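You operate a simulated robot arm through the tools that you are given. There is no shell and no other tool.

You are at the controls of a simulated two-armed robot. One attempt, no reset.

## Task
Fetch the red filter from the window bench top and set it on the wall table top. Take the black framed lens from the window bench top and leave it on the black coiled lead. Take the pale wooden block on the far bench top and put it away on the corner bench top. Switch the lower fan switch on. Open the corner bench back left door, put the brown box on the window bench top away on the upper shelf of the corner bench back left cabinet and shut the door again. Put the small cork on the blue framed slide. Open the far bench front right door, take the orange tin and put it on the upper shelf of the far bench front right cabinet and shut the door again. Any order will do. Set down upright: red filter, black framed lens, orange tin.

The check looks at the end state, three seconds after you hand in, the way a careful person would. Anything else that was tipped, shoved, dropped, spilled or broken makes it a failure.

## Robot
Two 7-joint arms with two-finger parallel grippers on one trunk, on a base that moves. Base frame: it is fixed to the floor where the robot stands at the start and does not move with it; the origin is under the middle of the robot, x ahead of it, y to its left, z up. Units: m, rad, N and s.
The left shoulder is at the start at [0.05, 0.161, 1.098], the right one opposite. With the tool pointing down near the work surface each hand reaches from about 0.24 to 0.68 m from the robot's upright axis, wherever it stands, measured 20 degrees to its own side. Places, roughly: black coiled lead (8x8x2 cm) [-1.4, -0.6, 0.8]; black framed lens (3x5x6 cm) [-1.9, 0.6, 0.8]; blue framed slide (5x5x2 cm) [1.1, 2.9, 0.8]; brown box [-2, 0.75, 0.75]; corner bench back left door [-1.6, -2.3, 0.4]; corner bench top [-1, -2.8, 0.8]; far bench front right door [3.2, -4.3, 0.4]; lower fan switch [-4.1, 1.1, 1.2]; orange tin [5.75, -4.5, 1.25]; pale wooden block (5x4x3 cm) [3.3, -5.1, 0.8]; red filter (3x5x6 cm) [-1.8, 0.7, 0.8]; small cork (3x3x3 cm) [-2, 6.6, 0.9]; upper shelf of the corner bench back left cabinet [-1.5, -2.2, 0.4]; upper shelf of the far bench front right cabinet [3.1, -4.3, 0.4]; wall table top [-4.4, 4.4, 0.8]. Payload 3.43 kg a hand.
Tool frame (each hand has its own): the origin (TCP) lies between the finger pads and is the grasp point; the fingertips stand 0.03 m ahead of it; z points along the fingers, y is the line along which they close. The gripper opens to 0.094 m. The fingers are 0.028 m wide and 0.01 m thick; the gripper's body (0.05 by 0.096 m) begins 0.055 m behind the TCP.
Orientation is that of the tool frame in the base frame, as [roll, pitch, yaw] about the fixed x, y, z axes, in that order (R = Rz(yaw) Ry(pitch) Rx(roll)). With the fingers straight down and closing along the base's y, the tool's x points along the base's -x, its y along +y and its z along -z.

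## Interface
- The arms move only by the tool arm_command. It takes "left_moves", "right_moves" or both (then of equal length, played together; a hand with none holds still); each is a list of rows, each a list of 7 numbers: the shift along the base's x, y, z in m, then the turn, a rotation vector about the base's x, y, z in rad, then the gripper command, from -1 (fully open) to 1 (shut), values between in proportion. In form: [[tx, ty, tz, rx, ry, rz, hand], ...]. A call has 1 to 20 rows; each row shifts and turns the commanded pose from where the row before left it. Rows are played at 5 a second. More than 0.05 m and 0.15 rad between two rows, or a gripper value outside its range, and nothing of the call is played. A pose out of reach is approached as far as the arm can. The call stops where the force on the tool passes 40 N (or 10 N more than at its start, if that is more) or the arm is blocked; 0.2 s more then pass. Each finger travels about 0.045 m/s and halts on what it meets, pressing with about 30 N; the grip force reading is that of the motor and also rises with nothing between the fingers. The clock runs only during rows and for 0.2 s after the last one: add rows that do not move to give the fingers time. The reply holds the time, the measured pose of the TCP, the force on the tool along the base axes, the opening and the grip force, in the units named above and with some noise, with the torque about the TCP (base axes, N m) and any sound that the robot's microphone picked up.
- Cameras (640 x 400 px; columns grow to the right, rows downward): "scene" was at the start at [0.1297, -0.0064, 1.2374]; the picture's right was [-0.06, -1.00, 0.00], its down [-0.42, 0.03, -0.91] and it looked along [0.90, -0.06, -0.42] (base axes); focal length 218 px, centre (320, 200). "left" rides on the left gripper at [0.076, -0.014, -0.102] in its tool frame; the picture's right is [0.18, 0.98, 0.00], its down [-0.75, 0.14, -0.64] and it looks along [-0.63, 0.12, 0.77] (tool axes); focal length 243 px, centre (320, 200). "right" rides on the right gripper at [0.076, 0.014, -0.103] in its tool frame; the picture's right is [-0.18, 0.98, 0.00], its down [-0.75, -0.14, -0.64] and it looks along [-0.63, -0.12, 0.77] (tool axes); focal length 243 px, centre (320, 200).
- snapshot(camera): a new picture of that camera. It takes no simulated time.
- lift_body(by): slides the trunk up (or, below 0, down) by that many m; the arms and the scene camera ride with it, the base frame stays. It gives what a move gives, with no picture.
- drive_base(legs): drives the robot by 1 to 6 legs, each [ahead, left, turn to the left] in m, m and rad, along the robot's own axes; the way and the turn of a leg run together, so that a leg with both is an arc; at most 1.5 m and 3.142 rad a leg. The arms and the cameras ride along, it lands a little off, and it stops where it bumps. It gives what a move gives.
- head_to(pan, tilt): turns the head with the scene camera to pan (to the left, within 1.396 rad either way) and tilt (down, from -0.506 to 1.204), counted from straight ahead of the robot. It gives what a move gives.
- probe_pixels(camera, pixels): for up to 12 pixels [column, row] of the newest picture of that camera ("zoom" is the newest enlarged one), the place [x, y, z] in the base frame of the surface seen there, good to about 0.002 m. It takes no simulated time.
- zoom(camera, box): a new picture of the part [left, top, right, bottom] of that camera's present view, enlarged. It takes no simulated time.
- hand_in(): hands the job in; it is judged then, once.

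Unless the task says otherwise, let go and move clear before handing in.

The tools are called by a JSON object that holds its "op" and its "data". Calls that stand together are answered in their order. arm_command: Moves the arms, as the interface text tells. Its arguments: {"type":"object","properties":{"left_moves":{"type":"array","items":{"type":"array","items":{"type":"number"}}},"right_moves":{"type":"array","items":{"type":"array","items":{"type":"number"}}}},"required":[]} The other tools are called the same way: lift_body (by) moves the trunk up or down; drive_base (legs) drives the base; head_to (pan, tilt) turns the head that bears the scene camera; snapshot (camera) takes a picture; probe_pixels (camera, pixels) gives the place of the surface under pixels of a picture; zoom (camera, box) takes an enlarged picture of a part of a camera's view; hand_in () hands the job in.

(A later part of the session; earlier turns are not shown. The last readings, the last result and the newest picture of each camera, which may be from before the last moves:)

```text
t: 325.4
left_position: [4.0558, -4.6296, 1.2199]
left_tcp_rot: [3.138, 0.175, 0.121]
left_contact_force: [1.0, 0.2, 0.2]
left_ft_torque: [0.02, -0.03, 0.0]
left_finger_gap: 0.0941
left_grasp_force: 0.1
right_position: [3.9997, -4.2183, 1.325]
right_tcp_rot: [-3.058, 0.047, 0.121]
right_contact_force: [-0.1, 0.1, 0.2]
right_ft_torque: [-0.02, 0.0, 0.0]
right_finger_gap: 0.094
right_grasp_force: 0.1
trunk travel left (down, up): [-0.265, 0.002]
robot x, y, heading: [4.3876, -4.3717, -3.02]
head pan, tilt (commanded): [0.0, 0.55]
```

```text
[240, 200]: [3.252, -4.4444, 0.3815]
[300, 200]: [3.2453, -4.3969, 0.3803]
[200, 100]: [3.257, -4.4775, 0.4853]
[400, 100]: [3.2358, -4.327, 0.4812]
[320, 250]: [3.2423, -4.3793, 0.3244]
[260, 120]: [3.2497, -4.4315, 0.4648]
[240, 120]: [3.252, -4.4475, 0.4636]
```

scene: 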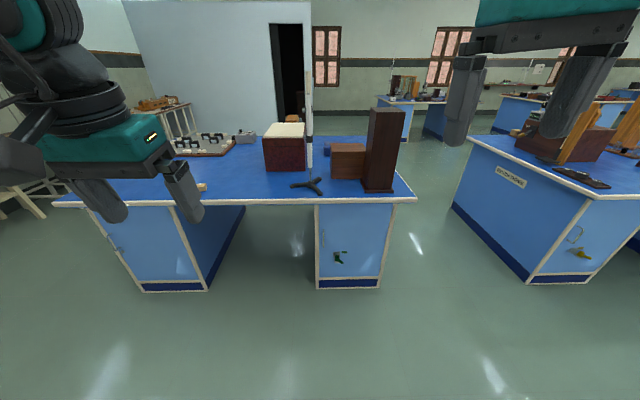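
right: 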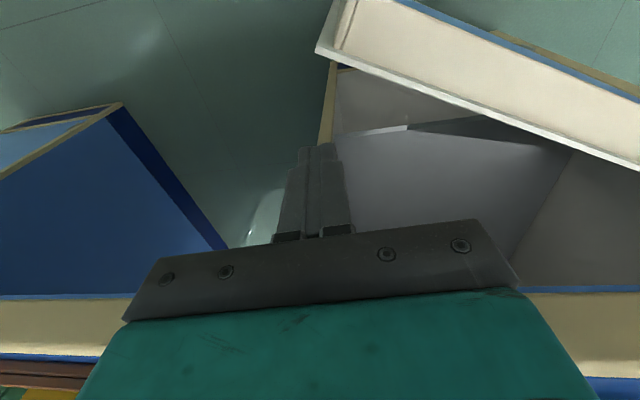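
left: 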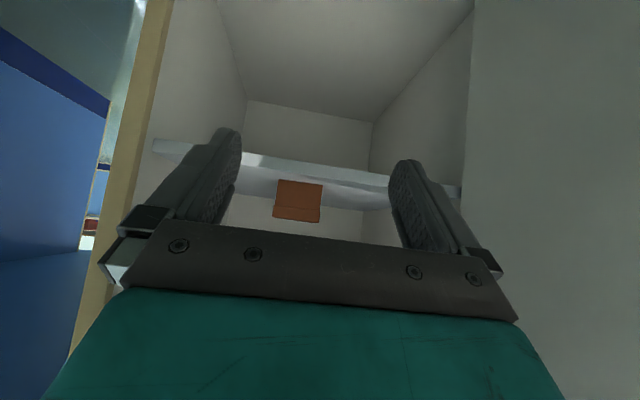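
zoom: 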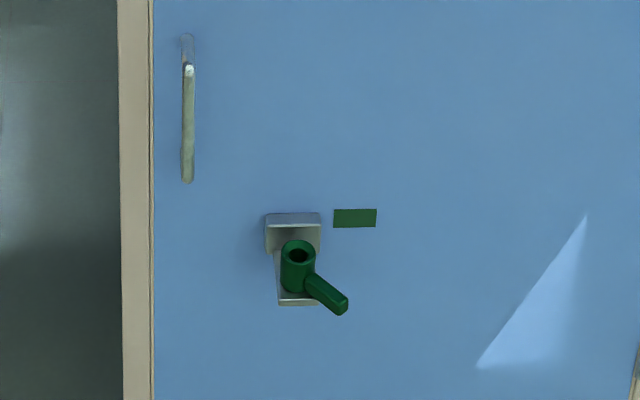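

The lock carries a green key lever; handle at left, hinges at right. So I'll carry the tin in the left hand and work the door with the right. Turning back to the shelf.

{"op": "drive_base", "data": {"legs": [[0, 0, -3.115]]}}

{"op": "head_to", "data": {"pan": 0.0, "tilt": 0.35}}

{"op": "snapshot", "data": {"camera": "scene"}}

{"op": "probe_pixels", "data": {"camera": "scene", "pixels": [[385, 340], [428, 345], [412, 260], [384, 257], [440, 280], [361, 125], [455, 315]]}}

```text
t: 333.1
left_position: [4.7241, -4.1102, 1.2192]
left_tcp_rot: [3.138, 0.176, -3.017]
left_contact_force: [0.3, 0.2, -0.3]
left_ft_torque: [0.0, 0.01, 0.01]
left_finger_gap: 0.094
left_grasp_force: 0.0
right_position: [4.7807, -4.522, 1.3265]
right_tcp_rot: [-3.055, 0.048, -3.017]
right_contact_force: [-0.3, -0.1, 0.0]
right_ft_torque: [0.0, 0.0, 0.0]
right_finger_gap: 0.0941
right_grasp_force: 0.1
trunk travel left (down, up): [-0.265, 0.002]
robot x, y, heading: [4.3893, -4.3706, 0.125]
head pan, tilt (commanded): [0.0, 0.55]
```

```text
t: 333.9
left_position: [4.7243, -4.1091, 1.2189]
left_tcp_rot: [3.138, 0.176, -3.017]
left_contact_force: [0.0, -0.1, 0.1]
left_ft_torque: [0.0, -0.01, -0.04]
left_finger_gap: 0.0938
left_grasp_force: 0.1
right_position: [4.7806, -4.5206, 1.3253]
right_tcp_rot: [-3.054, 0.046, -3.015]
right_contact_force: [0.7, -1.0, 0.5]
right_ft_torque: [0.01, -0.03, 0.0]
right_finger_gap: 0.0937
right_grasp_force: 0.0
trunk travel left (down, up): [-0.265, 0.002]
robot x, y, heading: [4.39, -4.3694, 0.124]
head pan, tilt (commanded): [0.0, 0.351]
```

```text
taken
```

scene: 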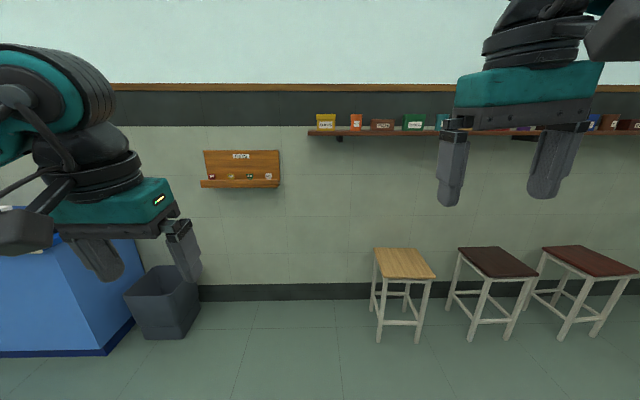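

```text
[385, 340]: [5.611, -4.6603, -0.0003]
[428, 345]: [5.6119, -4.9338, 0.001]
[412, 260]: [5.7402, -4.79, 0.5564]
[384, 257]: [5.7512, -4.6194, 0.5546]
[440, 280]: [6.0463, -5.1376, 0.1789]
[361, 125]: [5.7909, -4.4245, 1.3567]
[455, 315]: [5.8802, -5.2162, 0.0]
```

{"op": "drive_base", "data": {"legs": [[0, -0.36, 0.024], [0.73, 0, 0]]}}

{"op": "head_to", "data": {"pan": 0.2, "tilt": 0.0}}

{"op": "snapshot", "data": {"camera": "scene"}}

```text
t: 341.1
left_position: [5.4879, -4.3502, 1.2186]
left_tcp_rot: [3.138, 0.174, -2.994]
left_contact_force: [0.6, -0.3, 0.5]
left_ft_torque: [-0.01, -0.02, 0.02]
left_finger_gap: 0.0937
left_grasp_force: 0.0
right_position: [5.5541, -4.7615, 1.326]
right_tcp_rot: [-3.056, 0.046, -2.994]
right_contact_force: [0.1, -0.5, -0.5]
right_ft_torque: [-0.01, 0.04, -0.04]
right_finger_gap: 0.0941
right_grasp_force: 0.0
trunk travel left (down, up): [-0.265, 0.002]
robot x, y, heading: [5.1625, -4.6194, 0.141]
head pan, tilt (commanded): [0.0, 0.351]
```

```text
t: 342.0
left_position: [5.488, -4.3513, 1.2191]
left_tcp_rot: [3.138, 0.176, -2.995]
left_contact_force: [0.1, -0.1, 0.1]
left_ft_torque: [-0.04, 0.02, 0.03]
left_finger_gap: 0.0942
left_grasp_force: 0.1
right_position: [5.5536, -4.761, 1.3253]
right_tcp_rot: [-3.057, 0.048, -2.996]
right_contact_force: [-0.2, 0.3, 0.1]
right_ft_torque: [0.0, 0.02, 0.0]
right_finger_gap: 0.094
right_grasp_force: 0.0
trunk travel left (down, up): [-0.265, 0.002]
robot x, y, heading: [5.162, -4.6231, 0.143]
head pan, tilt (commanded): [0.201, 0.0]
```

```text
taken
```

scene: 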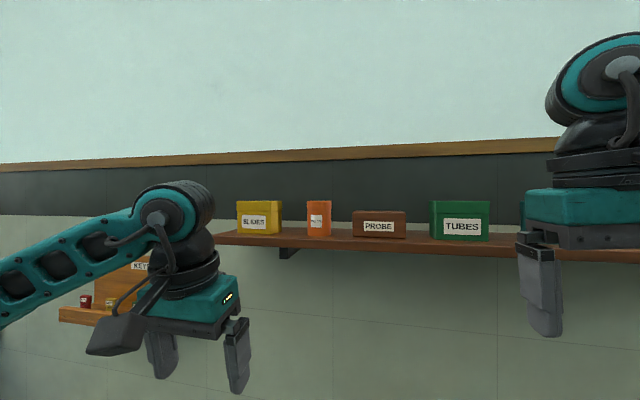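

{"op": "zoom", "data": {"camera": "scene", "box": [230, 180, 420, 260]}}

{"op": "probe_pixels", "data": {"camera": "zoom", "pixels": [[262, 80], [335, 80], [300, 80], [300, 180], [262, 165], [338, 165], [345, 80], [175, 100], [418, 150], [300, 210], [345, 150], [300, 74]]}}

```text
3.37 times, centred on (325, 220) of scene
```

zoom: 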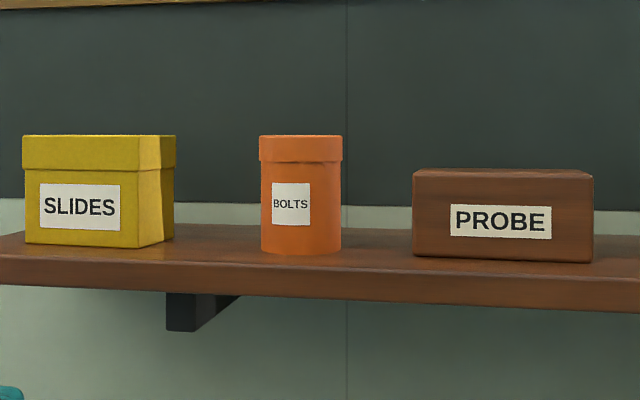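

```text
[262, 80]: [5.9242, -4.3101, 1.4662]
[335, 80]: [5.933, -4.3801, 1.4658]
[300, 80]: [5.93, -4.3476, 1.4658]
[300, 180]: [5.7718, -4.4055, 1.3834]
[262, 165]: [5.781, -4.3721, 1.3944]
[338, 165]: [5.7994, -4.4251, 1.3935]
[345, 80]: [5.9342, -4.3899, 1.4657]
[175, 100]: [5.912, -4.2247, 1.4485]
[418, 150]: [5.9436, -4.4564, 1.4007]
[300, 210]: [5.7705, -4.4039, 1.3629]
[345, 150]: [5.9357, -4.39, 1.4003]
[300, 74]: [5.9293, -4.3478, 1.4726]
```

{"op": "probe_pixels", "data": {"camera": "zoom", "pixels": [[300, 140], [300, 250], [418, 200], [415, 250], [170, 200], [160, 235], [300, 262], [300, 285], [305, 155]]}}

```text
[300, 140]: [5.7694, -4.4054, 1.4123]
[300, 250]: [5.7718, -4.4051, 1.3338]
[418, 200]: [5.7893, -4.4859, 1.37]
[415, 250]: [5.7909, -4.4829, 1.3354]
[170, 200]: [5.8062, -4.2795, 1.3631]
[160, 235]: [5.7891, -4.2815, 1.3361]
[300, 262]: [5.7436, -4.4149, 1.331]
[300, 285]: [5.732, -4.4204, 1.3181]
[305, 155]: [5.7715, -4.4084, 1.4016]
```

The tin is a cylinder ~6.2 cm across, centre (5.80,-4.394), z 1.332–1.414. Raising and tilting the left hand to a 45° pre-grasp.

{"op": "arm_command", "data": {"left_moves": [[0, 0, 0.0464, 0.018, -0.1205, 0, -1], [0, 0, 0.0464, 0.018, -0.1205, 0, -1], [0, 0, 0.0464, 0.018, -0.1205, 0, -1], [0.01, -0.002, 0.0464, 0.018, -0.1205, 0, -1], [0.01, -0.002, 0.0464, 0.018, -0.1205, 0, -1], [0.0424, -0.0101, 0, 0, 0, 0, -1], [0.0424, -0.0101, 0, 0, 0, 0, -1], [0.0424, -0.0101, 0, 0, 0, 0, -1], [0.0424, -0.0101, 0, 0, 0, 0, -1], [0.0424, -0.0101, 0, 0, 0, 0, -1], [0, 0, 0, 0, 0, 0, -1]]}}

{"op": "snapshot", "data": {"camera": "left"}}

{"op": "snapshot", "data": {"camera": "scene"}}

```text
t: 344.4
left_position: [5.7214, -4.4037, 1.4508]
left_tcp_rot: [3.136, 0.787, -2.996]
left_contact_force: [0.7, 0.0, -0.2]
left_ft_torque: [-0.02, -0.04, 0.01]
left_finger_gap: 0.0941
left_grasp_force: 0.1
right_position: [5.5535, -4.762, 1.3264]
right_tcp_rot: [-3.057, 0.047, -2.997]
right_contact_force: [-0.4, 0.0, -0.3]
right_ft_torque: [0.01, 0.01, 0.0]
right_finger_gap: 0.0937
right_grasp_force: 0.1
trunk travel left (down, up): [-0.265, 0.002]
robot x, y, heading: [5.1597, -4.6214, 0.146]
head pan, tilt (commanded): [0.201, 0.0]
```

```text
taken
```

left: 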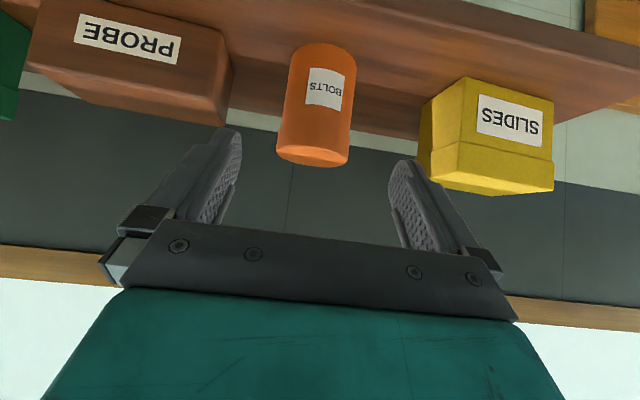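

```text
taken
```

scene: 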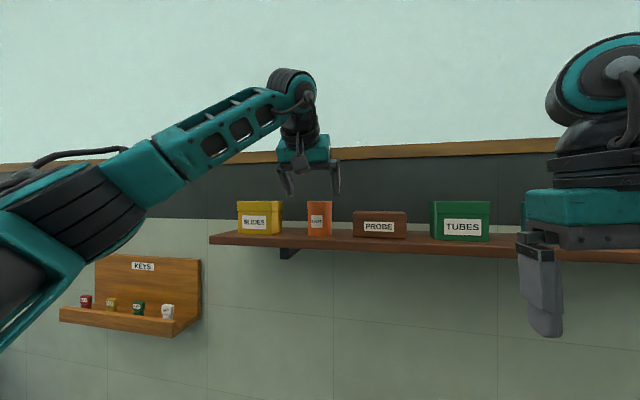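

The tin is centred between the fingers (left view, column ~315). Advancing.

{"op": "arm_command", "data": {"left_moves": [[0.0172, 0.0021, -0.0177, 0, 0, 0, -1], [0.0172, 0.0021, -0.0177, 0, 0, 0, -1], [0.0171, 0.002, -0.0177, 0, 0, 0, -1], [0.0171, 0.002, -0.0177, 0, 0, 0, -1], [0, 0, 0, 0, 0, 0, -1]]}}

{"op": "snapshot", "data": {"camera": "left"}}

{"op": "zoom", "data": {"camera": "scene", "box": [230, 140, 420, 260]}}

```text
t: 345.6
left_position: [5.7873, -4.3978, 1.3796]
left_tcp_rot: [3.137, 0.785, -2.996]
left_contact_force: [0.2, 0.2, 0.8]
left_ft_torque: [0.01, 0.0, -0.03]
left_finger_gap: 0.094
left_grasp_force: 0.1
right_position: [5.5541, -4.7618, 1.3255]
right_tcp_rot: [-3.056, 0.046, -2.995]
right_contact_force: [1.1, 0.1, 0.2]
right_ft_torque: [0.03, 0.02, -0.02]
right_finger_gap: 0.094
right_grasp_force: 0.1
trunk travel left (down, up): [-0.265, 0.002]
robot x, y, heading: [5.1597, -4.6157, 0.149]
head pan, tilt (commanded): [0.201, 0.0]
```

```text
taken
```

left: 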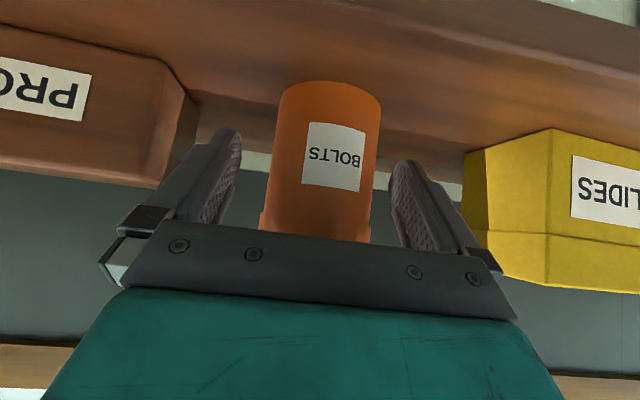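

```text
3.33 times, centred on (325, 200) of scene
```

zoom: 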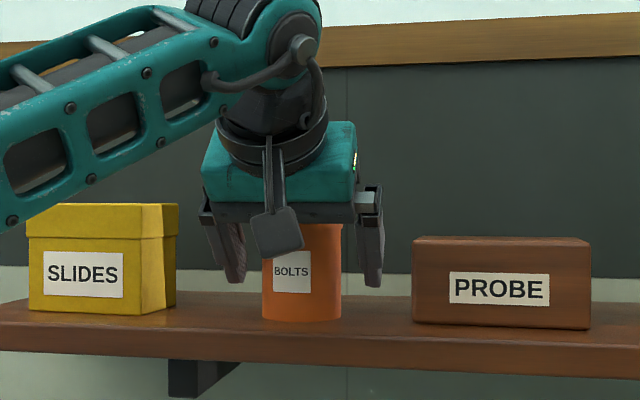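

The tin stands between the fingers without contact. Closing.

{"op": "arm_command", "data": {"left_moves": [[0, 0, 0, 0, 0, 0, -0.6], [0, 0, 0, 0, 0, 0, -0.4], [0, 0, 0, 0, 0, 0, -0.2], [0, 0, 0, 0, 0, 0, 0.5], [0, 0, 0, 0, 0, 0, 1], [0, 0, 0, 0, 0, 0, 1]]}}

{"op": "snapshot", "data": {"camera": "left"}}

```text
t: 347.0
left_position: [5.7896, -4.3983, 1.3793]
left_tcp_rot: [3.14, 0.786, -2.996]
left_contact_force: [-0.6, -0.2, 0.4]
left_ft_torque: [0.04, -0.04, -0.05]
left_finger_gap: 0.0636
left_grasp_force: 30.0
right_position: [5.5535, -4.7598, 1.3258]
right_tcp_rot: [-3.056, 0.047, -2.996]
right_contact_force: [0.4, -0.6, 0.9]
right_ft_torque: [-0.02, -0.02, 0.02]
right_finger_gap: 0.094
right_grasp_force: 0.0
trunk travel left (down, up): [-0.265, 0.002]
robot x, y, heading: [5.1621, -4.6196, 0.142]
head pan, tilt (commanded): [0.201, 0.0]
```

```text
taken
```

left: 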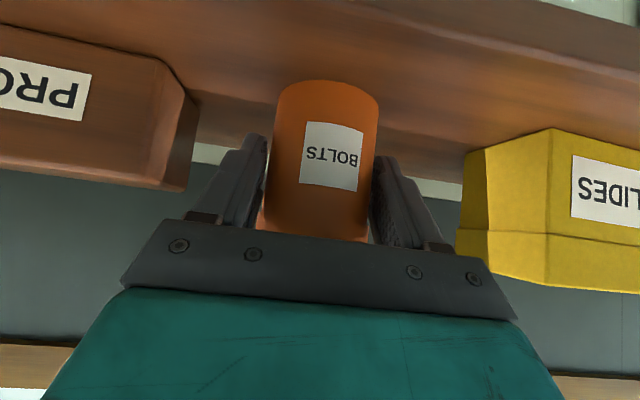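

Gripped (gap 0.0636). Lifting straight up, then drawing back.

{"op": "arm_command", "data": {"left_moves": [[0, 0, 0.015, 0, 0, 0, 1], [0, 0, 0.025, 0, 0, 0, 1], [0, 0, 0.03, 0, 0, 0, 1], [-0.03, -0.0045, 0.01, 0, 0, 0, 1], [-0.04, -0.006, 0, 0, 0, 0, 1], [-0.04, -0.006, 0, 0, 0, 0, 1], [-0.04, -0.006, 0, 0, 0, 0, 1], [-0.04, -0.006, 0, 0, 0, 0, 1]]}}

{"op": "snapshot", "data": {"camera": "left"}}

{"op": "snapshot", "data": {"camera": "scene"}}

```text
t: 348.8
left_position: [5.5984, -4.4276, 1.461]
left_tcp_rot: [3.138, 0.787, -2.995]
left_contact_force: [0.1, 0.3, -1.5]
left_ft_torque: [0.0, 0.0, -0.03]
left_finger_gap: 0.0633
left_grasp_force: 30.1
right_position: [5.5531, -4.7607, 1.3253]
right_tcp_rot: [-3.056, 0.049, -2.995]
right_contact_force: [-0.8, 0.1, 0.0]
right_ft_torque: [-0.01, 0.0, 0.04]
right_finger_gap: 0.094
right_grasp_force: 0.1
trunk travel left (down, up): [-0.265, 0.002]
robot x, y, heading: [5.1593, -4.6195, 0.146]
head pan, tilt (commanded): [0.201, 0.0]
```

```text
taken
```

left: 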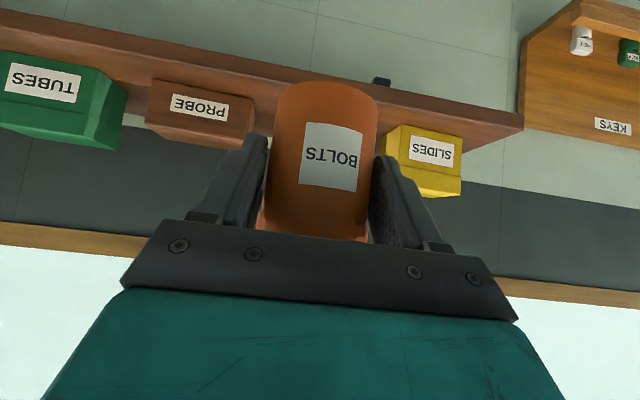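

```text
taken
```

scene: 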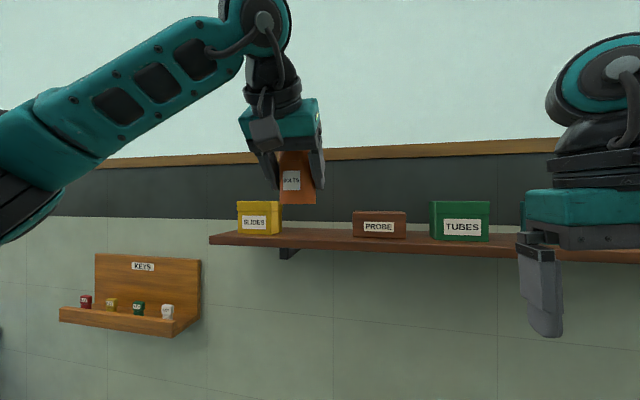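

The tin is in hand. Backing off, lowering the arm, and turning to face the far bench's front.

{"op": "drive_base", "data": {"legs": [[-0.75, 0, 0]]}}

{"op": "arm_command", "data": {"left_moves": [[-0.0118, 0.0117, -0.0333, 0, 0, 0, 1], [-0.0118, 0.0117, -0.0333, 0, 0, 0, 1], [-0.0118, 0.0117, -0.0333, 0, 0, 0, 1], [-0.0118, 0.0117, -0.0333, 0, 0, 0, 1], [-0.0118, 0.0117, -0.0333, 0, 0, 0, 1], [-0.0118, 0.0117, -0.0333, 0, 0, 0, 1]]}}

{"op": "drive_base", "data": {"legs": [[0, 0, 3.14], [0, -0.25, 0]]}}

{"op": "lift_body", "data": {"by": -0.26}}

{"op": "head_to", "data": {"pan": 0.0, "tilt": 0.5}}

{"op": "snapshot", "data": {"camera": "scene"}}

```text
t: 352.9
left_position: [4.8554, -4.5363, 1.4611]
left_tcp_rot: [3.138, 0.783, -2.997]
left_contact_force: [-0.2, -0.5, -1.1]
left_ft_torque: [-0.01, 0.02, 0.05]
left_finger_gap: 0.0631
left_grasp_force: 30.1
right_position: [4.8113, -4.8693, 1.3253]
right_tcp_rot: [-3.057, 0.048, -2.994]
right_contact_force: [0.2, -0.5, -0.1]
right_ft_torque: [0.02, 0.0, 0.01]
right_finger_gap: 0.0938
right_grasp_force: 0.1
trunk travel left (down, up): [-0.265, 0.002]
robot x, y, heading: [4.4189, -4.7278, 0.144]
head pan, tilt (commanded): [0.201, 0.0]
```

```text
t: 354.2
left_position: [4.7837, -4.4645, 1.2603]
left_tcp_rot: [3.138, 0.788, -2.994]
left_contact_force: [0.2, -0.3, -1.5]
left_ft_torque: [0.01, -0.01, -0.01]
left_finger_gap: 0.0629
left_grasp_force: 29.9
right_position: [4.8111, -4.8683, 1.327]
right_tcp_rot: [-3.055, 0.047, -2.996]
right_contact_force: [-0.5, -0.4, 0.0]
right_ft_torque: [-0.01, -0.02, -0.02]
right_finger_gap: 0.0938
right_grasp_force: 0.0
trunk travel left (down, up): [-0.265, 0.002]
robot x, y, heading: [4.4191, -4.7265, 0.142]
head pan, tilt (commanded): [0.201, 0.0]
```

```text
t: 364.4
left_position: [4.0122, -4.748, 1.259]
left_tcp_rot: [3.135, 0.783, 0.156]
left_contact_force: [-0.1, 0.5, -2.1]
left_ft_torque: [-0.04, 0.01, -0.03]
left_finger_gap: 0.062
left_grasp_force: 30.3
right_position: [3.9821, -4.3442, 1.326]
right_tcp_rot: [-3.057, 0.047, 0.159]
right_contact_force: [1.2, 0.2, 1.0]
right_ft_torque: [0.01, 0.06, -0.01]
right_finger_gap: 0.0943
right_grasp_force: 0.0
trunk travel left (down, up): [-0.265, 0.002]
robot x, y, heading: [4.3777, -4.4829, -2.978]
head pan, tilt (commanded): [0.201, 0.0]
```

```text
t: 367.1
left_position: [4.0128, -4.7465, 0.9993]
left_tcp_rot: [3.138, 0.785, 0.156]
left_contact_force: [-0.1, -0.2, -1.9]
left_ft_torque: [-0.07, -0.01, -0.01]
left_finger_gap: 0.0614
left_grasp_force: 30.2
right_position: [3.9821, -4.3439, 1.0656]
right_tcp_rot: [-3.054, 0.046, 0.16]
right_contact_force: [-0.6, -1.0, 0.2]
right_ft_torque: [0.02, 0.02, 0.01]
right_finger_gap: 0.094
right_grasp_force: 0.1
trunk travel left (down, up): [-0.005, 0.262]
robot x, y, heading: [4.3767, -4.4824, -2.985]
head pan, tilt (commanded): [0.201, 0.0]
```

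```text
t: 368.0
left_position: [4.0124, -4.7474, 1.0]
left_tcp_rot: [3.139, 0.784, 0.158]
left_contact_force: [-0.5, -0.1, -2.6]
left_ft_torque: [0.04, 0.0, 0.01]
left_finger_gap: 0.0616
left_grasp_force: 29.6
right_position: [3.9835, -4.3438, 1.0661]
right_tcp_rot: [-3.056, 0.047, 0.158]
right_contact_force: [0.6, 0.6, 0.6]
right_ft_torque: [0.03, 0.01, 0.01]
right_finger_gap: 0.094
right_grasp_force: 0.0
trunk travel left (down, up): [-0.005, 0.262]
robot x, y, heading: [4.3739, -4.4812, -2.982]
head pan, tilt (commanded): [0.0, 0.499]
```

```text
taken
```

scene: 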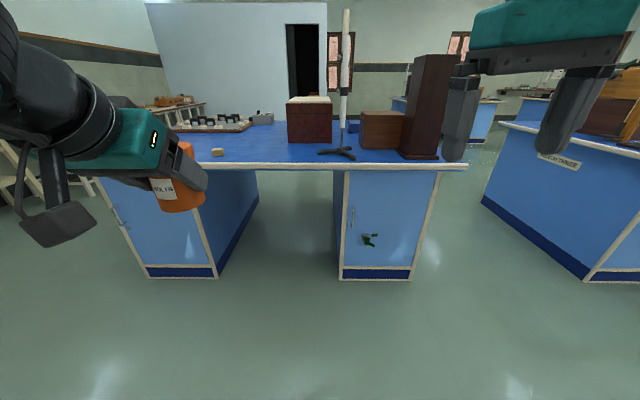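

The left gap has crept from 0.0636 to 0.0616, so I'll check the tin in the fingers, and zoom in on the lock.

{"op": "snapshot", "data": {"camera": "left"}}

{"op": "zoom", "data": {"camera": "scene", "box": [100, 100, 260, 220]}}

{"op": "zoom", "data": {"camera": "scene", "box": [335, 195, 400, 265]}}

```text
taken
```

left: 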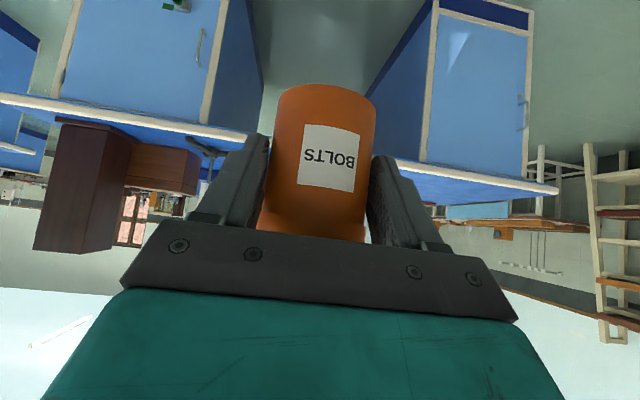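

```text
3.33 times, centred on (180, 160) of scene
```

zoom: 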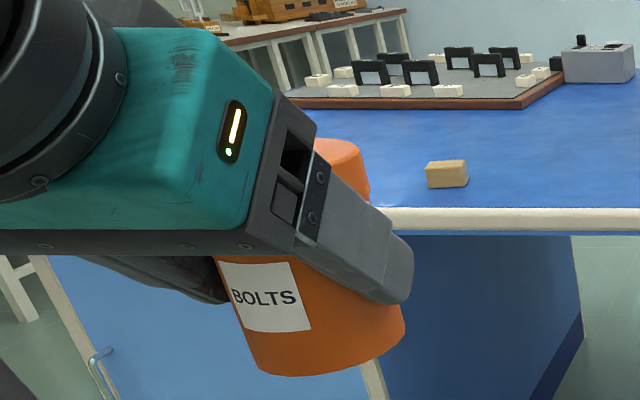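

```text
5.71 times, centred on (368, 230) of scene
```

zoom: 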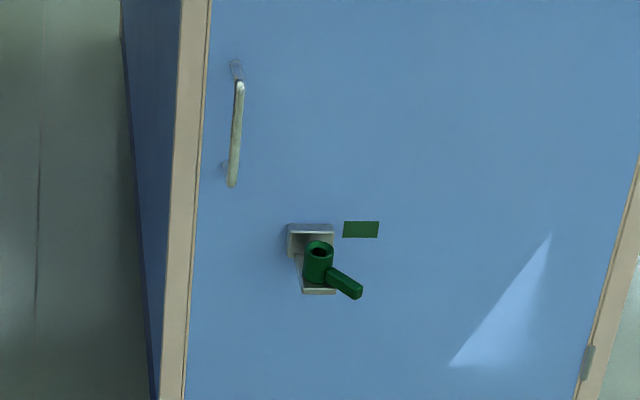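

{"op": "probe_pixels", "data": {"camera": "zoom", "pixels": [[238, 95], [236, 140], [233, 180], [280, 140], [318, 255], [318, 275], [350, 290], [310, 232], [320, 290], [200, 140], [500, 140], [590, 360]]}}

{"op": "zoom", "data": {"camera": "scene", "box": [355, 225, 385, 255]}}

```text
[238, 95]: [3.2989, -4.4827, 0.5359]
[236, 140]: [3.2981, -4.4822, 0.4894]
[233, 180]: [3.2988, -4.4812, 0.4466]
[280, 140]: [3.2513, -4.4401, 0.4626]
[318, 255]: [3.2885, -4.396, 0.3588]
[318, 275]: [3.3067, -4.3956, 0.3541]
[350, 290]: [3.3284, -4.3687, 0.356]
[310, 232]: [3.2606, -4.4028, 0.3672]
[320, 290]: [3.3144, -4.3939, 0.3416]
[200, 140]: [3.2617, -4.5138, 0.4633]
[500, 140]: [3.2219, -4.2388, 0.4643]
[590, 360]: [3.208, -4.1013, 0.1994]
```

```text
13.33 times, centred on (370, 240) of scene
```

zoom: 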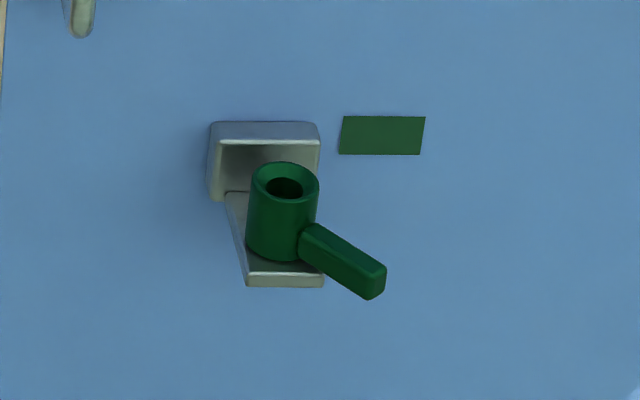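

The lever sits on a bracket below the handle; the handle bar is at (3.2985,-4.482), z 0.445–0.54. I'll first simply try the handle with the right hand, moving into position.

{"op": "drive_base", "data": {"legs": [[0.43, -0.05, -0.012]]}}

{"op": "head_to", "data": {"pan": 0.0, "tilt": 0.85}}

{"op": "snapshot", "data": {"camera": "scene"}}

{"op": "zoom", "data": {"camera": "scene", "box": [300, 100, 420, 240]}}

```text
t: 370.6
left_position: [3.5804, -4.7595, 0.9997]
left_tcp_rot: [3.138, 0.783, 0.148]
left_contact_force: [0.4, -0.1, -0.7]
left_ft_torque: [0.02, -0.04, 0.03]
left_finger_gap: 0.0616
left_grasp_force: 29.8
right_position: [3.5553, -4.3556, 1.0664]
right_tcp_rot: [-3.056, 0.048, 0.15]
right_contact_force: [0.3, -0.1, 0.0]
right_ft_torque: [0.01, 0.02, -0.01]
right_finger_gap: 0.0937
right_grasp_force: 0.0
trunk travel left (down, up): [-0.005, 0.262]
robot x, y, heading: [3.9461, -4.4922, -2.992]
head pan, tilt (commanded): [0.0, 0.499]
```

```text
t: 371.5
left_position: [3.5811, -4.7593, 1.0008]
left_tcp_rot: [3.138, 0.783, 0.149]
left_contact_force: [-0.4, 0.3, -1.7]
left_ft_torque: [-0.05, 0.0, 0.01]
left_finger_gap: 0.0616
left_grasp_force: 29.9
right_position: [3.5538, -4.3557, 1.0653]
right_tcp_rot: [-3.057, 0.049, 0.15]
right_contact_force: [0.4, 0.0, -0.5]
right_ft_torque: [0.01, -0.01, -0.03]
right_finger_gap: 0.094
right_grasp_force: 0.1
trunk travel left (down, up): [-0.005, 0.262]
robot x, y, heading: [3.9453, -4.4966, -2.996]
head pan, tilt (commanded): [0.0, 0.85]
```

```text
taken
```

scene: 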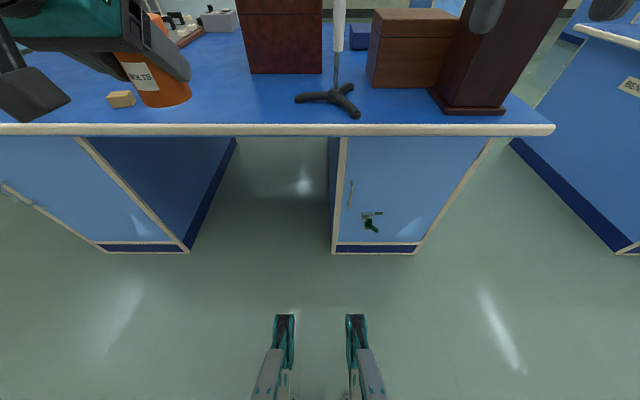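

```text
2.86 times, centred on (360, 170) of scene
```

zoom: 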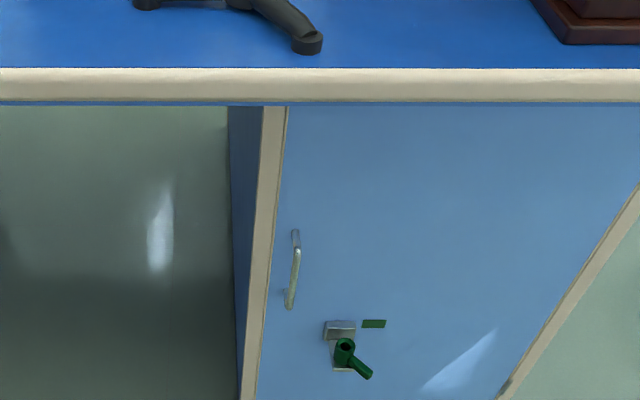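

{"op": "arm_command", "data": {"right_moves": [[-0.01544, -0.00966, -0.04144, -0.016, 0.0596, 0, -0.28], [-0.01544, -0.00966, -0.04144, -0.016, 0.0596, 0, -0.28], [-0.01544, -0.00966, -0.04144, -0.016, 0.0596, 0, -0.28], [-0.01544, -0.00966, -0.04144, -0.016, 0.0596, 0, -0.28], [-0.01544, -0.00966, -0.04144, -0.016, 0.0596, 0, -0.28], [-0.01544, -0.00966, -0.04144, -0.016, 0.0596, 0, -0.28], [-0.01544, -0.00966, -0.04144, -0.016, 0.0596, 0, -0.28], [-0.01544, -0.00966, -0.04144, -0.016, 0.0596, 0, -0.28], [-0.01544, -0.00966, -0.04144, -0.016, 0.0596, 0, -0.28], [-0.01544, -0.00966, -0.04144, -0.016, 0.0596, 0, -0.28], [-0.01544, -0.00966, -0.04144, -0.016, 0.0596, 0, -0.28], [-0.01544, -0.00966, -0.04144, -0.016, 0.0596, 0, -0.28], [0, 0, 0, 0, 0, 0, -0.28]]}}

{"op": "snapshot", "data": {"camera": "right"}}

{"op": "snapshot", "data": {"camera": "scene"}}

```text
t: 374.3
left_position: [3.5809, -4.7603, 0.9999]
left_tcp_rot: [3.138, 0.784, 0.147]
left_contact_force: [0.3, -0.1, -1.5]
left_ft_torque: [0.02, -0.04, 0.02]
left_finger_gap: 0.0612
left_grasp_force: 30.3
right_position: [3.3707, -4.4717, 0.5702]
right_tcp_rot: [3.119, 0.782, 0.102]
right_contact_force: [0.6, 0.0, -0.6]
right_ft_torque: [-0.01, 0.04, 0.0]
right_finger_gap: 0.0603
right_grasp_force: 0.1
trunk travel left (down, up): [-0.005, 0.262]
robot x, y, heading: [3.9433, -4.4996, -2.993]
head pan, tilt (commanded): [0.0, 0.85]
```

```text
taken
```

right: 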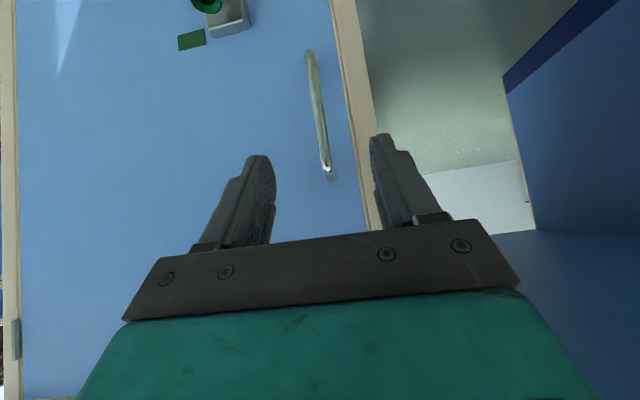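

```text
taken
```

scene: 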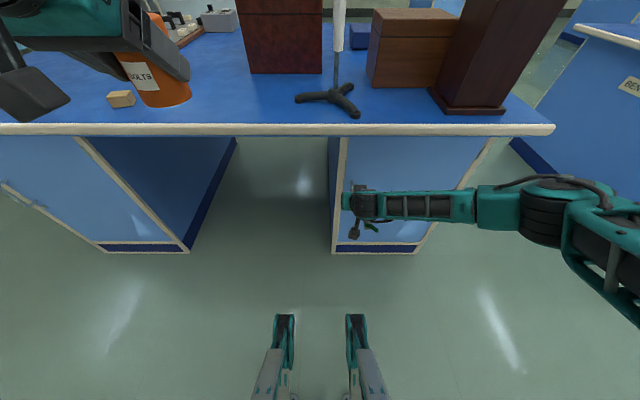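

{"op": "arm_command", "data": {"right_moves": [[-0.018, -0.0026, -0.0183, 0, 0, 0, -0.28], [-0.018, -0.0026, -0.0183, 0, 0, 0, -0.28], [-0.018, -0.0026, -0.0183, 0, 0, 0, -0.28], [-0.018, -0.0026, -0.0183, 0, 0, 0, -0.28], [0, 0, 0, 0, 0, 0, 0.3], [0, 0, 0, 0, 0, 0, 0.7], [0, 0, 0, 0, 0, 0, 1], [0, 0, 0, 0, 0, 0, 1], [0, 0, 0, 0, 0, 0, 1], [0, 0, 0, 0, 0, 0, 1]]}}

{"op": "snapshot", "data": {"camera": "right"}}

```text
t: 376.5
left_position: [3.5824, -4.76, 0.9999]
left_tcp_rot: [3.137, 0.784, 0.148]
left_contact_force: [-0.4, -0.5, -1.4]
left_ft_torque: [-0.02, -0.03, -0.02]
left_finger_gap: 0.0611
left_grasp_force: 29.9
right_position: [3.2971, -4.4823, 0.4962]
right_tcp_rot: [3.122, 0.779, 0.102]
right_contact_force: [1.0, 4.7, -1.5]
right_ft_torque: [-0.05, 0.04, 0.02]
right_finger_gap: 0.0139
right_grasp_force: 44.6
trunk travel left (down, up): [-0.005, 0.262]
robot x, y, heading: [3.9535, -4.4977, -2.994]
head pan, tilt (commanded): [0.0, 0.85]
```

```text
taken
```

right: 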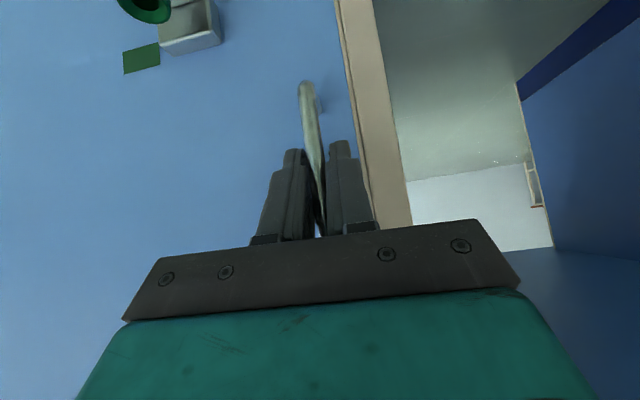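

Gripped the handle. Pulling gently to test whether the door moves.

{"op": "arm_command", "data": {"right_moves": [[0.008, 0.0015, 0, 0, 0, 0, 1], [0.008, 0.0018, 0, 0, 0, 0, 1], [0, 0, 0, 0, 0, 0, 1]]}}

{"op": "zoom", "data": {"camera": "scene", "box": [300, 120, 440, 260]}}

```text
t: 377.3
left_position: [3.5809, -4.76, 0.9996]
left_tcp_rot: [3.136, 0.782, 0.148]
left_contact_force: [0.5, 0.4, -0.9]
left_ft_torque: [0.01, -0.02, 0.0]
left_finger_gap: 0.0615
left_grasp_force: 30.6
right_position: [3.3135, -4.4788, 0.4964]
right_tcp_rot: [3.121, 0.78, 0.104]
right_contact_force: [-3.8, 7.7, -3.0]
right_ft_torque: [-0.12, 0.02, -0.03]
right_finger_gap: 0.0138
right_grasp_force: 45.5
trunk travel left (down, up): [-0.005, 0.262]
robot x, y, heading: [3.9467, -4.4948, -2.988]
head pan, tilt (commanded): [0.0, 0.85]
```

```text
2.86 times, centred on (370, 190) of scene
```

zoom: 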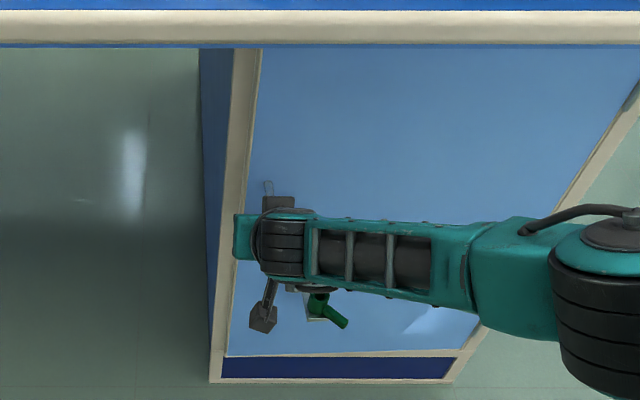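

{"op": "probe_pixels", "data": {"camera": "zoom", "pixels": [[275, 100], [500, 100], [260, 330], [240, 100], [268, 190], [318, 300], [345, 325]]}}

```text
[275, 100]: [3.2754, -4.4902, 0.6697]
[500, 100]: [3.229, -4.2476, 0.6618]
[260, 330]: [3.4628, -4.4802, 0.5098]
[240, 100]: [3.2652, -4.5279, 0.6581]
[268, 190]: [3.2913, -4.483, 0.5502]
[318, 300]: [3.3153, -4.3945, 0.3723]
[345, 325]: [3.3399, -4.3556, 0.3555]
```

The door is not locked: its left edge has come out by 17 mm with little force. Continuing along the arc, turning the hand with it.

{"op": "arm_command", "data": {"right_moves": [[0.016, 0.0061, 0, 0, 0, 0.026, 1], [0.0157, 0.0062, 0, 0, 0, 0.026, 1], [0.0157, 0.0062, 0, 0, 0, 0.026, 1], [0.0151, 0.0075, 0, 0, 0, 0.026, 1], [0.0151, 0.0075, 0, 0, 0, 0.026, 1], [0, 0, 0, 0, 0, 0, 1]]}}

{"op": "arm_command", "data": {"right_moves": [[0.0144, 0.0087, 0, 0, 0, 0.026, 1], [0.0144, 0.0087, 0, 0, 0, 0.026, 1], [0.0136, 0.01, 0, 0, 0, 0.026, 1], [0.0136, 0.01, 0, 0, 0, 0.026, 1], [0, 0, 0, 0, 0, 0, 1]]}}

{"op": "snapshot", "data": {"camera": "scene"}}

```text
t: 378.7
left_position: [3.5823, -4.7599, 1.0002]
left_tcp_rot: [3.136, 0.782, 0.149]
left_contact_force: [0.0, 0.2, -0.6]
left_ft_torque: [0.0, -0.01, -0.02]
left_finger_gap: 0.0612
left_grasp_force: 30.0
right_position: [3.3614, -4.4602, 0.4955]
right_tcp_rot: [3.121, 0.775, 0.183]
right_contact_force: [-3.5, 9.1, -4.0]
right_ft_torque: [-0.02, -0.29, -0.02]
right_finger_gap: 0.0142
right_grasp_force: 45.1
right hand out of reach, approached as far as the arm can: row 4, 5
trunk travel left (down, up): [-0.005, 0.262]
robot x, y, heading: [3.9479, -4.4944, -2.991]
head pan, tilt (commanded): [0.0, 0.85]
```

```text
t: 379.9
left_position: [3.5808, -4.7589, 0.9991]
left_tcp_rot: [3.136, 0.784, 0.148]
left_contact_force: [0.0, 0.2, -2.4]
left_ft_torque: [-0.04, -0.02, -0.01]
left_finger_gap: 0.0611
left_grasp_force: 30.3
right_position: [3.3617, -4.4617, 0.4951]
right_tcp_rot: [3.121, 0.776, 0.182]
right_contact_force: [-4.1, 8.1, -4.4]
right_ft_torque: [-0.09, -0.08, 0.02]
right_finger_gap: 0.0144
right_grasp_force: 45.0
right hand out of reach, approached as far as the arm can: row 1, 2, 3, 4
trunk travel left (down, up): [-0.005, 0.262]
robot x, y, heading: [3.946, -4.4927, -2.996]
head pan, tilt (commanded): [0.0, 0.85]
```

```text
taken
```

scene: 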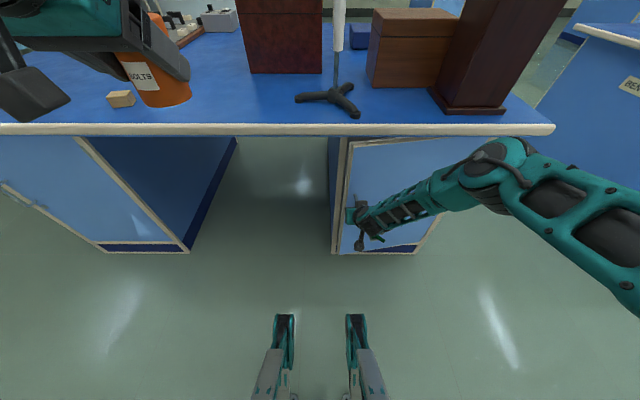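

The yaw turn hit a joint limit, so I'll continue the pull with translation only.

{"op": "arm_command", "data": {"right_moves": [[0.0151, 0.0075, 0, 0, 0, -0.02, 1], [0.0151, 0.0077, 0, 0, 0, -0.02, 1], [0.0144, 0.0087, 0, 0, 0, -0.02, 1], [0.0144, 0.0087, 0, 0, 0, 0, 1], [0, 0, 0, 0, 0, 0, 1]]}}

{"op": "snapshot", "data": {"camera": "scene"}}

```text
t: 381.1
left_position: [3.5803, -4.7585, 1.0]
left_tcp_rot: [3.138, 0.782, 0.145]
left_contact_force: [-0.7, 0.3, -2.2]
left_ft_torque: [0.0, 0.0, 0.0]
left_finger_gap: 0.0614
left_grasp_force: 30.1
right_position: [3.3878, -4.4482, 0.4952]
right_tcp_rot: [3.128, 0.766, 0.133]
right_contact_force: [-5.7, 10.6, -16.8]
right_ft_torque: [-0.13, -0.23, -0.08]
right_finger_gap: 0.0141
right_grasp_force: 45.7
right hand out of reach, approached as far as the arm can: row 1, 2, 3, 4
trunk travel left (down, up): [-0.005, 0.262]
robot x, y, heading: [3.9502, -4.4977, -2.991]
head pan, tilt (commanded): [0.0, 0.85]
```

```text
taken
```

scene: 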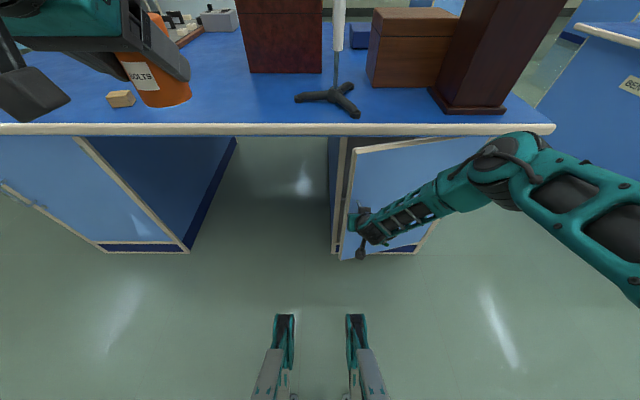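

The arm itself is at a limit there. I'll keep the grip and use small base moves along the arc to pull the door further.

{"op": "drive_base", "data": {"legs": [[-0.036, -0.0155, 0], [-0.03, -0.0157, 0]]}}

{"op": "snapshot", "data": {"camera": "scene"}}

```text
t: 382.4
left_position: [3.6412, -4.7182, 0.9991]
left_tcp_rot: [3.137, 0.781, 0.148]
left_contact_force: [-0.6, 0.5, -2.5]
left_ft_torque: [-0.01, -0.03, -0.01]
left_finger_gap: 0.0614
left_grasp_force: 30.3
right_position: [3.4485, -4.4101, 0.4962]
right_tcp_rot: [3.124, 0.765, 0.134]
right_contact_force: [-2.4, 2.3, -16.8]
right_ft_torque: [-0.01, -0.23, 0.0]
right_finger_gap: 0.014
right_grasp_force: 44.9
trunk travel left (down, up): [-0.005, 0.262]
robot x, y, heading: [4.0117, -4.4578, -2.995]
head pan, tilt (commanded): [0.0, 0.85]
```

```text
taken
```

scene: 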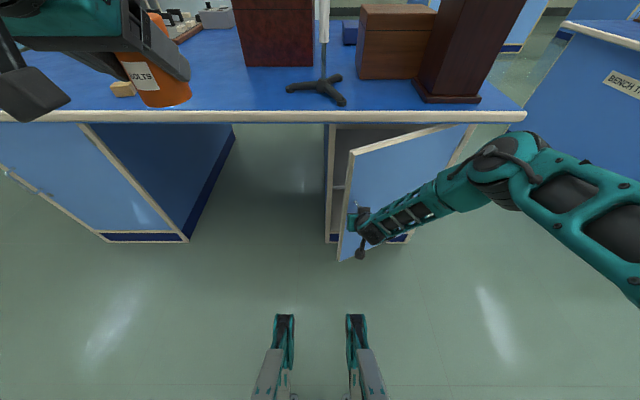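

Works well (~25°). Continuing the same way.

{"op": "drive_base", "data": {"legs": [[-0.0283, -0.0182, 0], [-0.0265, -0.0207, 0], [-0.0247, -0.0229, 0]]}}

{"op": "snapshot", "data": {"camera": "scene"}}

```text
t: 384.2
left_position: [3.7119, -4.6464, 1.0002]
left_tcp_rot: [3.139, 0.783, 0.149]
left_contact_force: [0.7, -0.3, -1.5]
left_ft_torque: [0.0, 0.0, 0.02]
left_finger_gap: 0.061
left_grasp_force: 29.8
right_position: [3.5196, -4.3381, 0.4958]
right_tcp_rot: [3.121, 0.763, 0.135]
right_contact_force: [11.2, -8.5, -6.5]
right_ft_torque: [0.09, 0.14, -0.03]
right_finger_gap: 0.014
right_grasp_force: 45.4
trunk travel left (down, up): [-0.005, 0.262]
robot x, y, heading: [4.0806, -4.3842, -2.992]
head pan, tilt (commanded): [0.0, 0.85]
```

```text
taken
```

scene: 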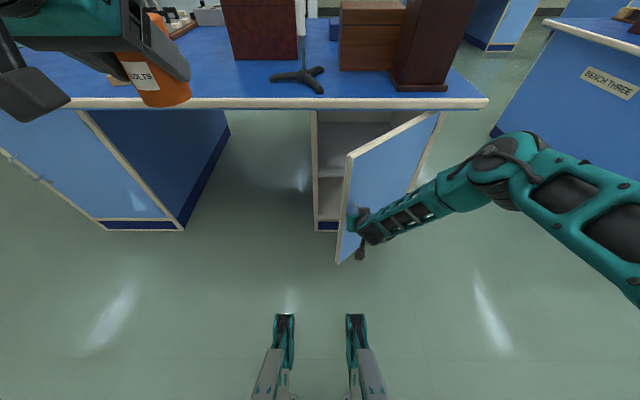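

~42° open. Now I'll release the handle, lift the hand, and sweep the door from the inside with a vertical hand as before.

{"op": "arm_command", "data": {"right_moves": [[0, 0, 0, 0, 0, 0, 0.5], [0, 0, 0, 0, 0, 0, 0.2], [0, 0, 0, 0, 0, 0, -0.1], [0.0175, 0.0024, 0.0177, 0, 0, 0, -0.1], [0.0175, 0.0024, 0.0177, 0, 0, 0, -0.1], [0.0175, 0.0024, 0.0177, 0, 0, 0, -0.1], [0.0175, 0.0024, 0.0177, 0, 0, 0, -0.1], [0.01, 0.0, 0.045, 0, 0, 0, 1], [0.01, 0.0, 0.045, 0, 0, 0, 1], [0, 0, 0.048, 0, 0, 0, 1], [0, 0, 0.048, 0, 0, 0, 1], [0, 0, 0.048, 0, 0, 0, 1]]}}

{"op": "snapshot", "data": {"camera": "scene"}}

```text
t: 386.8
left_position: [3.7108, -4.6464, 0.9996]
left_tcp_rot: [3.139, 0.783, 0.148]
left_contact_force: [-0.7, -0.1, -1.1]
left_ft_torque: [-0.01, 0.04, -0.01]
left_finger_gap: 0.0608
left_grasp_force: 30.3
right_position: [3.6104, -4.3298, 0.8028]
right_tcp_rot: [3.124, 0.762, 0.134]
right_contact_force: [0.3, 0.2, -0.4]
right_ft_torque: [-0.01, -0.03, 0.0]
right_finger_gap: 0.0
right_grasp_force: 30.3
trunk travel left (down, up): [-0.005, 0.262]
robot x, y, heading: [4.0806, -4.3845, -2.993]
head pan, tilt (commanded): [0.0, 0.85]
```

```text
taken
```

scene: 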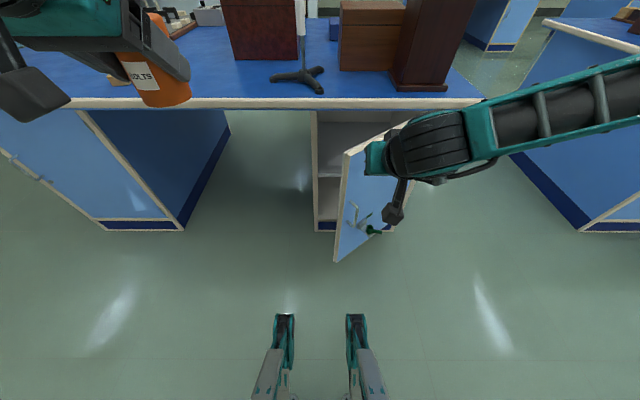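

{"op": "probe_pixels", "data": {"camera": "scene", "pixels": [[346, 156], [337, 258], [365, 145], [312, 112], [440, 112], [400, 105], [355, 210], [370, 230]]}}

```text
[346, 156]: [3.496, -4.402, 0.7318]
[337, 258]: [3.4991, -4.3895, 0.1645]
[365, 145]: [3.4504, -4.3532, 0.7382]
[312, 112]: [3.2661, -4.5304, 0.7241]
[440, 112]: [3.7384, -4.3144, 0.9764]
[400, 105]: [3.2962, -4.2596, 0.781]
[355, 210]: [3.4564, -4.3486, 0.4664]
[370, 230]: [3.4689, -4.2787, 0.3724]
```

The free edge is at (3.497,-4.40), door ~36° open. Rotating the right hand vertical and raising it, then stepping the base in.

{"op": "arm_command", "data": {"right_moves": [[0, 0, 0.02, 0.017, -0.1259, 0, 1], [0, 0, 0.02, 0.017, -0.1259, 0, 1], [0, 0, 0.02, 0.017, -0.1259, 0, 1], [0, 0, 0.02, 0.017, -0.1259, 0, 1], [0, 0, 0.01, 0.017, -0.1259, 0, 1], [0, 0, 0.01, 0.017, -0.1259, 0, 1], [0, 0, 0, 0, 0, 0, 1]]}}

{"op": "drive_base", "data": {"legs": [[0.1, -0.05, 0]]}}

```text
t: 388.4
left_position: [3.7116, -4.6467, 0.9996]
left_tcp_rot: [3.139, 0.785, 0.148]
left_contact_force: [0.3, -0.3, -1.6]
left_ft_torque: [-0.01, -0.03, -0.01]
left_finger_gap: 0.0613
left_grasp_force: 30.1
right_position: [3.6098, -4.3282, 0.9019]
right_tcp_rot: [3.121, 0.0, 0.135]
right_contact_force: [-0.7, -0.1, -0.4]
right_ft_torque: [0.0, -0.02, -0.02]
right_finger_gap: 0.0
right_grasp_force: 30.1
trunk travel left (down, up): [-0.005, 0.262]
robot x, y, heading: [4.0801, -4.3821, -2.992]
head pan, tilt (commanded): [0.0, 0.85]
```

```text
t: 389.6
left_position: [3.6053, -4.6139, 0.9999]
left_tcp_rot: [3.136, 0.784, 0.149]
left_contact_force: [0.4, 0.8, -0.6]
left_ft_torque: [-0.03, 0.01, 0.01]
left_finger_gap: 0.0611
left_grasp_force: 29.7
right_position: [3.5014, -4.2946, 0.9025]
right_tcp_rot: [3.12, 0.001, 0.135]
right_contact_force: [0.2, 0.2, -0.3]
right_ft_torque: [0.0, 0.05, 0.0]
right_finger_gap: 0.0
right_grasp_force: 30.1
trunk travel left (down, up): [-0.005, 0.262]
robot x, y, heading: [3.9664, -4.3459, -2.99]
head pan, tilt (commanded): [0.0, 0.85]
```

{"op": "snapshot", "data": {"camera": "scene"}}

{"op": "probe_pixels", "data": {"camera": "scene", "pixels": [[300, 20], [310, 75], [290, 85], [370, 60], [420, 85], [340, 165]]}}

```text
taken
```

scene: 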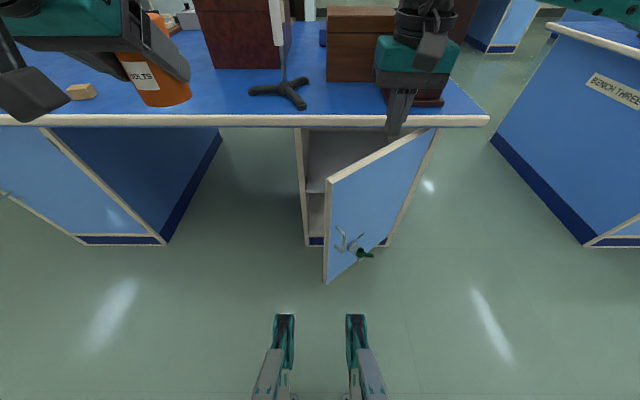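

```text
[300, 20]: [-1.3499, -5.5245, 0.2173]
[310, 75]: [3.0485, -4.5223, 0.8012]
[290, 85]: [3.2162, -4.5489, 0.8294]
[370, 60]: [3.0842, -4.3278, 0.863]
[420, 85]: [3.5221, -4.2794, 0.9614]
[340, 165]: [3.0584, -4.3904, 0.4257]
```

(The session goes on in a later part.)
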